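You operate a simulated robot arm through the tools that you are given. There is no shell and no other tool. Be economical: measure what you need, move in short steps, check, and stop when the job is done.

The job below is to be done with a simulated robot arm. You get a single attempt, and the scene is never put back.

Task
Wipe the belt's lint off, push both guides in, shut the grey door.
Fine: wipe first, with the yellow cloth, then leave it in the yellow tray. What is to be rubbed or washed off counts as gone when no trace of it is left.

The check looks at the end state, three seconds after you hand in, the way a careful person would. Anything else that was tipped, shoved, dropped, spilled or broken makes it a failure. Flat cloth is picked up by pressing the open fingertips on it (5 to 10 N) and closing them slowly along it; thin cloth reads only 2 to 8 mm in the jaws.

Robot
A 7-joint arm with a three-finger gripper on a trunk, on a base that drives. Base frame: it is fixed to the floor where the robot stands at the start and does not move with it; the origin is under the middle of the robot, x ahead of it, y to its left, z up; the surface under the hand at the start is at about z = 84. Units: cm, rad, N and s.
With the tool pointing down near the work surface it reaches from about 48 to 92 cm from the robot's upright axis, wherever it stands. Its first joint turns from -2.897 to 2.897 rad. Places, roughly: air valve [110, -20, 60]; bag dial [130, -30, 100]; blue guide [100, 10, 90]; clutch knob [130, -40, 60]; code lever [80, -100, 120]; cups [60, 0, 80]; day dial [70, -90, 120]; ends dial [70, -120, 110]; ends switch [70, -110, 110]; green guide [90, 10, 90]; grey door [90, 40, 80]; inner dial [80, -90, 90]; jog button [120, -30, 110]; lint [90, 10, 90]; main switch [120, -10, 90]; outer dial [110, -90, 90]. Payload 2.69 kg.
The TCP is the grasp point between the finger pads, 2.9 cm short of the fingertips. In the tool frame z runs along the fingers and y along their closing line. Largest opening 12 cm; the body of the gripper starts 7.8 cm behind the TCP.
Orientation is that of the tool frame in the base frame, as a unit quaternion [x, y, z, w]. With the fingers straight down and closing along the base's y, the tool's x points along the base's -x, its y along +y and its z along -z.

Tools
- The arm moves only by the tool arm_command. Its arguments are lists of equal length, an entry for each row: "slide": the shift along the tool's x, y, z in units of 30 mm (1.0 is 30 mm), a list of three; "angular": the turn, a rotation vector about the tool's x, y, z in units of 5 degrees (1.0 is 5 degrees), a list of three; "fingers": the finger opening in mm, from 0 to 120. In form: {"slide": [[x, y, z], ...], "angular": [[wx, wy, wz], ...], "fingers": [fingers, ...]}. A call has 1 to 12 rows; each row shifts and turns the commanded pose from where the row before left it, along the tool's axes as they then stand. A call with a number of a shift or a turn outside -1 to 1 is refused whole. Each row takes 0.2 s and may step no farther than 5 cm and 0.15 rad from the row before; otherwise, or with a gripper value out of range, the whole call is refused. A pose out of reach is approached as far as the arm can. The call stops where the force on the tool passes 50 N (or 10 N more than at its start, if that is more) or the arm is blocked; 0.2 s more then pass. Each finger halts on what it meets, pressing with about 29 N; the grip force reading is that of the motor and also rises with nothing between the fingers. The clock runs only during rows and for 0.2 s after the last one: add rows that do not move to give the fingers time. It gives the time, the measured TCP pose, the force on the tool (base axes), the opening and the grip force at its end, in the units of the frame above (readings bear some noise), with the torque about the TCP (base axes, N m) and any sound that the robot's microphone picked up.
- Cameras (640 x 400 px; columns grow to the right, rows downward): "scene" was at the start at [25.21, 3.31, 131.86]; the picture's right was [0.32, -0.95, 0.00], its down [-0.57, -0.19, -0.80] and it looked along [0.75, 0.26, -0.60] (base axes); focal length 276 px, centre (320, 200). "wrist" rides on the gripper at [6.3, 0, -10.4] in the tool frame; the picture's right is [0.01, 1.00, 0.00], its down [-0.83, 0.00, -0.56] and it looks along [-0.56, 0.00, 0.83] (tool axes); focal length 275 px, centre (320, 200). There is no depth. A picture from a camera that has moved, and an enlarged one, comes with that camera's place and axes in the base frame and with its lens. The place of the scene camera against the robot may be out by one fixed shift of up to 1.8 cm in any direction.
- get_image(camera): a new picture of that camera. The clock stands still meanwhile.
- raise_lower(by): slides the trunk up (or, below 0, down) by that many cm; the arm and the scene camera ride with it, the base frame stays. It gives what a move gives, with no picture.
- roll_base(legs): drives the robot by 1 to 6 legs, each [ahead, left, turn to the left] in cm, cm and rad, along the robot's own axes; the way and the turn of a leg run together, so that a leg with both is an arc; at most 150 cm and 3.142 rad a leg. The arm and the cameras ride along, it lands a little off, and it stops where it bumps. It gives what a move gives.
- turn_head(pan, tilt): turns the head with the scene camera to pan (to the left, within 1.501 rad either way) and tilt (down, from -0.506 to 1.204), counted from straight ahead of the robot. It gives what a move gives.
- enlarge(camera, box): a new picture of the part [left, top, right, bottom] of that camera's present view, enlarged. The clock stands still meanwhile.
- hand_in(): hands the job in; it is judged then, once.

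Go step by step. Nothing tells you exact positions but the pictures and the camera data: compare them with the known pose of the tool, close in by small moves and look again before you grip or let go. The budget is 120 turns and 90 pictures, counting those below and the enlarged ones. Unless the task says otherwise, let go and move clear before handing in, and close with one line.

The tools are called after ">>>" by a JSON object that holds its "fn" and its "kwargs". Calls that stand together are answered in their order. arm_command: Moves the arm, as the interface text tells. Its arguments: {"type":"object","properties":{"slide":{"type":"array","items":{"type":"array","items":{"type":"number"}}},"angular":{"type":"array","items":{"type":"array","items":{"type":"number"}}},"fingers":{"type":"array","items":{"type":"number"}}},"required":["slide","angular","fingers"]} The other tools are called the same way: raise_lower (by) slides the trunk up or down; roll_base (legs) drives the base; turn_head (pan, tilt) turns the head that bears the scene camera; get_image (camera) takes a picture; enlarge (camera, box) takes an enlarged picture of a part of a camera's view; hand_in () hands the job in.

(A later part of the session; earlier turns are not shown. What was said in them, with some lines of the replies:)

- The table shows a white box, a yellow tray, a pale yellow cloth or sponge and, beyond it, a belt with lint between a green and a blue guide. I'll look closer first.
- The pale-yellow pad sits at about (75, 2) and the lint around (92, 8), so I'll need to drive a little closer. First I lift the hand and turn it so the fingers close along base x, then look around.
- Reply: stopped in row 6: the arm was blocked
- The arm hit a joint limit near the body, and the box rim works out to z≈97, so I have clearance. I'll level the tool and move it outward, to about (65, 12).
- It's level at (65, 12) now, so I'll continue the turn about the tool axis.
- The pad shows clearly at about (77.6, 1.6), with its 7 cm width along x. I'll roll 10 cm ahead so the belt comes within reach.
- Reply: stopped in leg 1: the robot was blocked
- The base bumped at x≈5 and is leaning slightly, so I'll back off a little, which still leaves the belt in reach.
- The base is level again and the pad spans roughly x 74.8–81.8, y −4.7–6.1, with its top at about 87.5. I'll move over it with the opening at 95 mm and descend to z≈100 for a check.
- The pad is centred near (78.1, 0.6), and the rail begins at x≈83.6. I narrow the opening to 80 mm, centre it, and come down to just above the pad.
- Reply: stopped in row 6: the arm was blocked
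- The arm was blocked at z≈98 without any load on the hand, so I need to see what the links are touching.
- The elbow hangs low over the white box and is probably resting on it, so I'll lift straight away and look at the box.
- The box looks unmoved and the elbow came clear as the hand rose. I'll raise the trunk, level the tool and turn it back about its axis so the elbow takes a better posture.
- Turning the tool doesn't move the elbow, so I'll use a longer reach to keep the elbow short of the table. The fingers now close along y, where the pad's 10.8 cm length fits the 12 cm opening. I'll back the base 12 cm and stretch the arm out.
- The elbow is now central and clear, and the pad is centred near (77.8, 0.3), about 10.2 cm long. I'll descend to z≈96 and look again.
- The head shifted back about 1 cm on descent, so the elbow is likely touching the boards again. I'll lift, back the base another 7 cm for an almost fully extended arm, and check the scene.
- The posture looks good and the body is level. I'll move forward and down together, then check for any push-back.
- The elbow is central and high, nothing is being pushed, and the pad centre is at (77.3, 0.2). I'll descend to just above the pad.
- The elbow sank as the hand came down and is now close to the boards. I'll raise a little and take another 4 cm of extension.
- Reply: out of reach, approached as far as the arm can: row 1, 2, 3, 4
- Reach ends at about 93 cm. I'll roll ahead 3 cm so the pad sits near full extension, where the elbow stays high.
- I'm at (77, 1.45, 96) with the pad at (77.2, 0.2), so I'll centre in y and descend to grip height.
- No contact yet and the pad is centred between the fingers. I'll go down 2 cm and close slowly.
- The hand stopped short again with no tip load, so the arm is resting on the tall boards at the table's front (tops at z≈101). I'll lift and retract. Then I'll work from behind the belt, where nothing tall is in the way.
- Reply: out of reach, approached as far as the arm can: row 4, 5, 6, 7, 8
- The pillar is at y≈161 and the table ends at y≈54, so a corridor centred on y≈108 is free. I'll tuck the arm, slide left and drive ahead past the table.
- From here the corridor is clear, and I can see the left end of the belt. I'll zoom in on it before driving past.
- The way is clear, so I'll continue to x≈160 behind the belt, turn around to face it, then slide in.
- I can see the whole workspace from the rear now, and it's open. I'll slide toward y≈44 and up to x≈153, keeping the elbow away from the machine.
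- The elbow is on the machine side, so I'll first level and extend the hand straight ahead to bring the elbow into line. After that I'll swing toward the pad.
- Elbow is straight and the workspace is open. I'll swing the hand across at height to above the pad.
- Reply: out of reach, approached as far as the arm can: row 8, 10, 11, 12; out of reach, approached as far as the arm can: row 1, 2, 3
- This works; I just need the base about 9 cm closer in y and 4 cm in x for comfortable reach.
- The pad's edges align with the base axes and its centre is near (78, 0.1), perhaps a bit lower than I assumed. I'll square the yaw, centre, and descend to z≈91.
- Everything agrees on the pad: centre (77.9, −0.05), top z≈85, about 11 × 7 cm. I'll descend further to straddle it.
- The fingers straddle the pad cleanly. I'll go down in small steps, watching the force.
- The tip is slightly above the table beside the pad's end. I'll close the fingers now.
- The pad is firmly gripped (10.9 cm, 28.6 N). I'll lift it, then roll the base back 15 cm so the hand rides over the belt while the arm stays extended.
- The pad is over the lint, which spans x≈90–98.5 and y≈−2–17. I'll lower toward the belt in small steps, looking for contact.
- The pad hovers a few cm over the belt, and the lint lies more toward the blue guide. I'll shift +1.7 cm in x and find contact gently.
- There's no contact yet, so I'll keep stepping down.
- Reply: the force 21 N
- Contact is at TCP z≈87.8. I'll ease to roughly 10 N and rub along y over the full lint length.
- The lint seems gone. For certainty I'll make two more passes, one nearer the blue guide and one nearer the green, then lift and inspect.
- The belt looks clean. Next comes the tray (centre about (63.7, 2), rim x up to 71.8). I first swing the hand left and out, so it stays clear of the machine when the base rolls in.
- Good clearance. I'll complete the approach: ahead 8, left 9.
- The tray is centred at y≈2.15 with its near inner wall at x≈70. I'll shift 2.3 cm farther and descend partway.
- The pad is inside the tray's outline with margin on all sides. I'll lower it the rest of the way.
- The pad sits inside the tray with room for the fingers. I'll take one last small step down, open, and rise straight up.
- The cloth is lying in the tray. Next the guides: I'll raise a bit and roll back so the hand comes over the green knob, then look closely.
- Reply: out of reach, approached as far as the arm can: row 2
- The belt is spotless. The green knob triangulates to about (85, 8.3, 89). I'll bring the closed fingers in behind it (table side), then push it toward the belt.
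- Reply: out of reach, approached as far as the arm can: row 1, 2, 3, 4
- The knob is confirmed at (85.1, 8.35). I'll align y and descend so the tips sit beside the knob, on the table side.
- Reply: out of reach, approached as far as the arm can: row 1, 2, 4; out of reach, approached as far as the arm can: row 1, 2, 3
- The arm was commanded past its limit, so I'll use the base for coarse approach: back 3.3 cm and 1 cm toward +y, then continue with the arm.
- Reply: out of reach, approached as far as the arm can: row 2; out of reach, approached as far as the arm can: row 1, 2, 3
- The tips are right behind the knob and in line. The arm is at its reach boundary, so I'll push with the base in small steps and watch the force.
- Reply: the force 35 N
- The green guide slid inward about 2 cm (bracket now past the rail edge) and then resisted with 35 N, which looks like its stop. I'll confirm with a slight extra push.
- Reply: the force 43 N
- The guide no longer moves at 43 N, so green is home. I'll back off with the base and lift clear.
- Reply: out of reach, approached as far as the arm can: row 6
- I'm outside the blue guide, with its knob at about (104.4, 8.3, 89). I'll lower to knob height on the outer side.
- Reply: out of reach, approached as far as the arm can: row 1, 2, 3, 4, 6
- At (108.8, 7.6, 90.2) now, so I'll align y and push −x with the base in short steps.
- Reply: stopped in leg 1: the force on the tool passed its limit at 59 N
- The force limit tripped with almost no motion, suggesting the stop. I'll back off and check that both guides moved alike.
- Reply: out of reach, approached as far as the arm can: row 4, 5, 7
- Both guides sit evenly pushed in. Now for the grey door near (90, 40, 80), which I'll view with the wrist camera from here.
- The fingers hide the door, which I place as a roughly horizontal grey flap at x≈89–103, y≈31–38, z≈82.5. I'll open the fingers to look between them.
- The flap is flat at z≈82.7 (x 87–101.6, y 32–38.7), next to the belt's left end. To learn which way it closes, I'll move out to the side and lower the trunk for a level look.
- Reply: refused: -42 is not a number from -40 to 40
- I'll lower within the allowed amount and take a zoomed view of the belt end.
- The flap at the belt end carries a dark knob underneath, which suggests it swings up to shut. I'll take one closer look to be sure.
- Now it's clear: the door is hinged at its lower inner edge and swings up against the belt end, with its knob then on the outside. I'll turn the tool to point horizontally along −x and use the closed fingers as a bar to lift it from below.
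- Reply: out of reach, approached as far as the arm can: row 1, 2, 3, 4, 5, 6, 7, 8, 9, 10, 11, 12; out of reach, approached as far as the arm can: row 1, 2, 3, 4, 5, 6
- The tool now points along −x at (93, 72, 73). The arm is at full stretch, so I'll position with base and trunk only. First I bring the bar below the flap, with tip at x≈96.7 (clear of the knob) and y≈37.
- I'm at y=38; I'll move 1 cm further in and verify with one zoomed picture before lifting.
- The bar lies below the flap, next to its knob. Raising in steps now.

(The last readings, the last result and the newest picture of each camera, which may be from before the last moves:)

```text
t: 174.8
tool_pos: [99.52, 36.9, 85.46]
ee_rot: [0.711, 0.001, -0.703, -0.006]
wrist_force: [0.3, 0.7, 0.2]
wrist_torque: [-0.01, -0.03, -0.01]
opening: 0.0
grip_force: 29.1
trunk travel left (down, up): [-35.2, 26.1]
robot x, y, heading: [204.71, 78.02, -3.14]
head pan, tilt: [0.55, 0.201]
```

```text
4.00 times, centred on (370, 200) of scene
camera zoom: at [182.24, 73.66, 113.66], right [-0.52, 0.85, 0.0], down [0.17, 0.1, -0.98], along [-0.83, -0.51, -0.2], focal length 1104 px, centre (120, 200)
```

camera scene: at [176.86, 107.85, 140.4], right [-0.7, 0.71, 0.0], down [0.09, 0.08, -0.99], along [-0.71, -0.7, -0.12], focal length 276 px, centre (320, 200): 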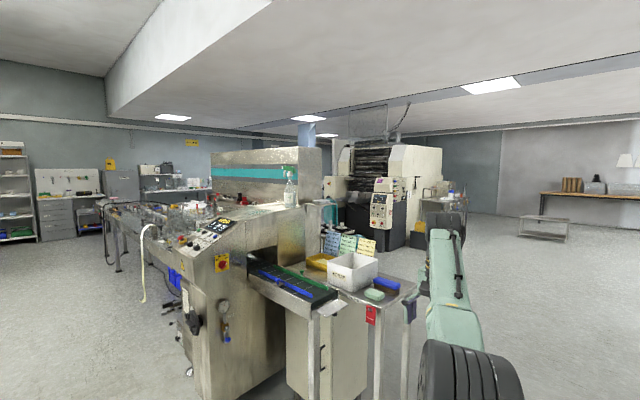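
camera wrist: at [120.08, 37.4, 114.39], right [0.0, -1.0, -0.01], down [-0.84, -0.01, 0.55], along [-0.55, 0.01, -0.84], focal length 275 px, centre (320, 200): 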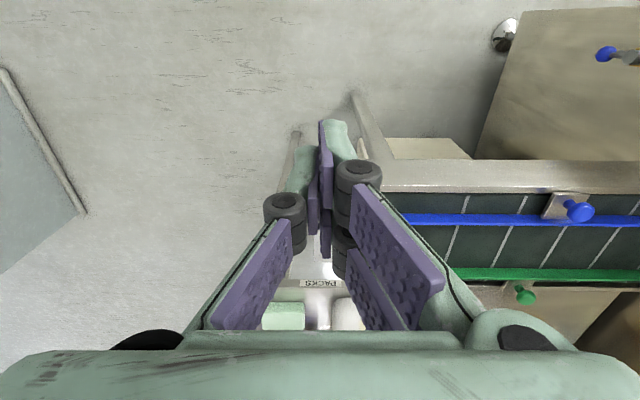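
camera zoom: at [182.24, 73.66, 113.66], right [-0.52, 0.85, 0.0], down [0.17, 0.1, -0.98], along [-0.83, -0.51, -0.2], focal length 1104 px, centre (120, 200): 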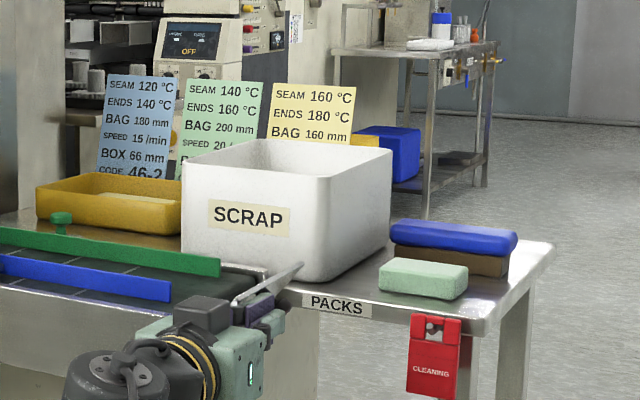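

It works: the flap is about 40° up. I'll continue along the arc, alternating small inward base moves and raises.

>>> {"fn": "raise_lower", "kwargs": {"by": 0.8}}

>>> {"fn": "roll_base", "kwargs": {"legs": [[0, 1, 0]]}}

>>> {"fn": "raise_lower", "kwargs": {"by": 0.8}}

>>> {"fn": "roll_base", "kwargs": {"legs": [[0, 1.2, 0]]}}

>>> {"fn": "raise_lower", "kwargs": {"by": 0.4}}

>>> {"fn": "roll_base", "kwargs": {"legs": [[0, 1, 0]]}}

```text
t: 175.3
tool_pos: [99.61, 36.87, 86.17]
ee_rot: [0.711, 0.001, -0.703, -0.006]
wrist_force: [-0.7, 0.6, 0.6]
wrist_torque: [0.0, 0.02, -0.05]
opening: 0.03
grip_force: 28.5
trunk travel left (down, up): [-36.0, 25.3]
robot x, y, heading: [204.65, 77.81, -3.14]
head pan, tilt: [0.55, 0.201]
```

```text
t: 176.1
tool_pos: [99.51, 36.0, 86.23]
ee_rot: [0.712, 0.003, -0.703, -0.005]
wrist_force: [0.2, -0.4, 0.5]
wrist_torque: [0.01, 0.01, -0.02]
opening: 0.0
grip_force: 28.9
trunk travel left (down, up): [-36.0, 25.3]
robot x, y, heading: [204.78, 77.3, -3.14]
head pan, tilt: [0.55, 0.201]
```

```text
t: 176.7
tool_pos: [99.61, 35.97, 87.1]
ee_rot: [0.711, 0.002, -0.703, -0.004]
wrist_force: [-0.3, -0.3, -1.0]
wrist_torque: [0.02, 0.02, -0.01]
opening: 0.02
grip_force: 28.7
trunk travel left (down, up): [-36.8, 24.5]
robot x, y, heading: [204.66, 76.85, -3.14]
head pan, tilt: [0.55, 0.201]
```

```text
t: 177.5
tool_pos: [99.6, 34.76, 87.12]
ee_rot: [0.711, 0.002, -0.703, -0.005]
wrist_force: [-0.4, 0.7, 0.2]
wrist_torque: [0.01, 0.03, -0.01]
opening: 0.01
grip_force: 28.7
trunk travel left (down, up): [-36.8, 24.5]
robot x, y, heading: [204.41, 76.11, -3.14]
head pan, tilt: [0.55, 0.201]
```

```text
t: 178.0
tool_pos: [99.64, 34.77, 87.42]
ee_rot: [0.711, 0.003, -0.703, -0.004]
wrist_force: [-0.7, 0.3, 0.8]
wrist_torque: [0.03, 0.0, 0.01]
opening: 0.02
grip_force: 28.3
trunk travel left (down, up): [-37.2, 24.1]
robot x, y, heading: [204.56, 75.64, -3.14]
head pan, tilt: [0.55, 0.201]
```

```text
t: 178.8
tool_pos: [99.62, 33.71, 87.46]
ee_rot: [0.711, 0.001, -0.703, -0.006]
wrist_force: [0.0, 0.4, -0.8]
wrist_torque: [0.0, 0.05, 0.04]
opening: 0.02
grip_force: 28.7
trunk travel left (down, up): [-37.2, 24.1]
robot x, y, heading: [204.51, 74.74, -3.141]
head pan, tilt: [0.55, 0.201]
```

>>> {"fn": "roll_base", "kwargs": {"legs": [[0, 0.7, 0]]}}

>>> {"fn": "roll_base", "kwargs": {"legs": [[0, 0.6, 0]]}}

>>> {"fn": "roll_base", "kwargs": {"legs": [[0, 0.5, 0]]}}

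```text
t: 180.0
tool_pos: [99.46, 34.0, 87.39]
ee_rot: [0.712, -0.001, -0.702, -0.01]
wrist_force: [-0.2, 0.1, 0.3]
wrist_torque: [0.03, -0.04, 0.0]
opening: 0.0
grip_force: 28.9
trunk travel left (down, up): [-37.2, 24.1]
robot x, y, heading: [204.06, 74.32, -3.142]
head pan, tilt: [0.55, 0.201]
stopped in leg 1: the force on the tool passed its limit at 51 N (the readings are from after the stop); the commanded pose is now the measured one
```

```text
t: 180.7
tool_pos: [99.31, 33.94, 87.37]
ee_rot: [0.713, -0.005, -0.701, -0.013]
wrist_force: [34.3, 37.6, -7.3]
wrist_torque: [0.61, -0.07, 2.65]
opening: 0.0
grip_force: 28.8
trunk travel left (down, up): [-37.2, 24.1]
robot x, y, heading: [204.96, 73.57, 3.14]
head pan, tilt: [0.55, 0.201]
```

```text
t: 181.5
tool_pos: [99.09, 34.01, 87.36]
ee_rot: [0.714, -0.008, -0.7, -0.018]
wrist_force: [32.9, 38.7, -2.9]
wrist_torque: [0.57, -0.27, 2.78]
opening: 0.02
grip_force: 28.6
trunk travel left (down, up): [-37.2, 24.1]
robot x, y, heading: [204.77, 73.11, 3.137]
head pan, tilt: [0.55, 0.201]
```

A firm stop at y≈33.9, so the door should be up against its seat. I'll back the bar away and look.

>>> {"fn": "roll_base", "kwargs": {"legs": [[0, -1.5, 0]]}}

>>> {"fn": "roll_base", "kwargs": {"legs": [[0, -14, 0]]}}

>>> {"fn": "enlarge", "kwargs": {"camera": "scene", "box": [250, 160, 410, 260]}}

```text
t: 182.3
tool_pos: [99.05, 35.37, 86.97]
ee_rot: [0.713, -0.007, -0.7, -0.017]
wrist_force: [0.3, -0.9, -0.6]
wrist_torque: [0.02, -0.01, 0.01]
opening: 0.01
grip_force: 28.9
trunk travel left (down, up): [-37.2, 24.1]
robot x, y, heading: [204.7, 74.31, 3.14]
head pan, tilt: [0.55, 0.201]
```

```text
t: 184.0
tool_pos: [99.02, 49.61, 86.93]
ee_rot: [0.713, -0.008, -0.7, -0.018]
wrist_force: [-0.6, 1.2, 0.0]
wrist_torque: [-0.02, 0.01, -0.02]
opening: 0.02
grip_force: 28.8
trunk travel left (down, up): [-37.2, 24.1]
robot x, y, heading: [204.78, 88.74, 3.142]
head pan, tilt: [0.55, 0.201]
```

```text
4.00 times, centred on (330, 210) of scene
camera zoom: at [182.37, 84.47, 115.67], right [-0.52, 0.86, 0.0], down [0.17, 0.1, -0.98], along [-0.84, -0.51, -0.2], focal length 1104 px, centre (280, 160)
```

zoom: 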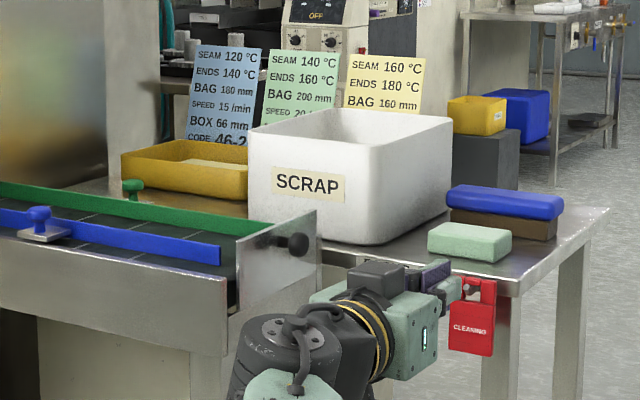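

The grey door stands upright in its seat with the knob outside, the guides are in, the belt is clean and the cloth is in the tray. I'll back away clear and take the last look.

>>> {"fn": "roll_base", "kwargs": {"legs": [[-40, 0, 0]]}}

>>> {"fn": "enlarge", "kwargs": {"camera": "scene", "box": [220, 150, 400, 262]}}

```text
t: 186.5
tool_pos: [139.5, 49.32, 86.97]
ee_rot: [0.714, -0.007, -0.7, -0.018]
wrist_force: [0.2, 0.7, 0.5]
wrist_torque: [-0.02, -0.01, 0.0]
opening: 0.0
grip_force: 28.5
trunk travel left (down, up): [-37.2, 24.1]
robot x, y, heading: [244.53, 88.58, 3.134]
head pan, tilt: [0.55, 0.201]
```

```text
3.56 times, centred on (310, 206) of scene
camera zoom: at [222.76, 84.24, 115.67], right [-0.52, 0.85, 0.0], down [0.17, 0.1, -0.98], along [-0.84, -0.51, -0.2], focal length 981 px, centre (356, 179)
```

zoom: 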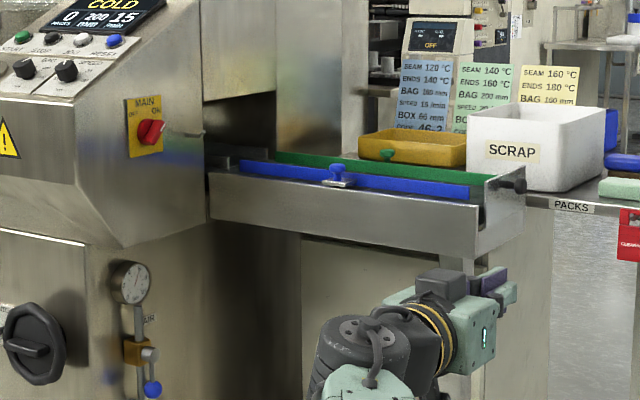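

The last picture shows the door up, both guides in, and everything else standing where it was. I'm handing in.

>>> {"fn": "hand_in", "kwargs": {}}

```text
The job is handed in.
```

I wiped the lint off the belt with the yellow cloth and left the cloth in the yellow tray. Both guides are pushed in to their stops, the grey door is up and shut, and the arm is clear. The arm did touch the white scrap box and the cards at the front of the table while I was finding a way in, but they look unmoved in the pictures.
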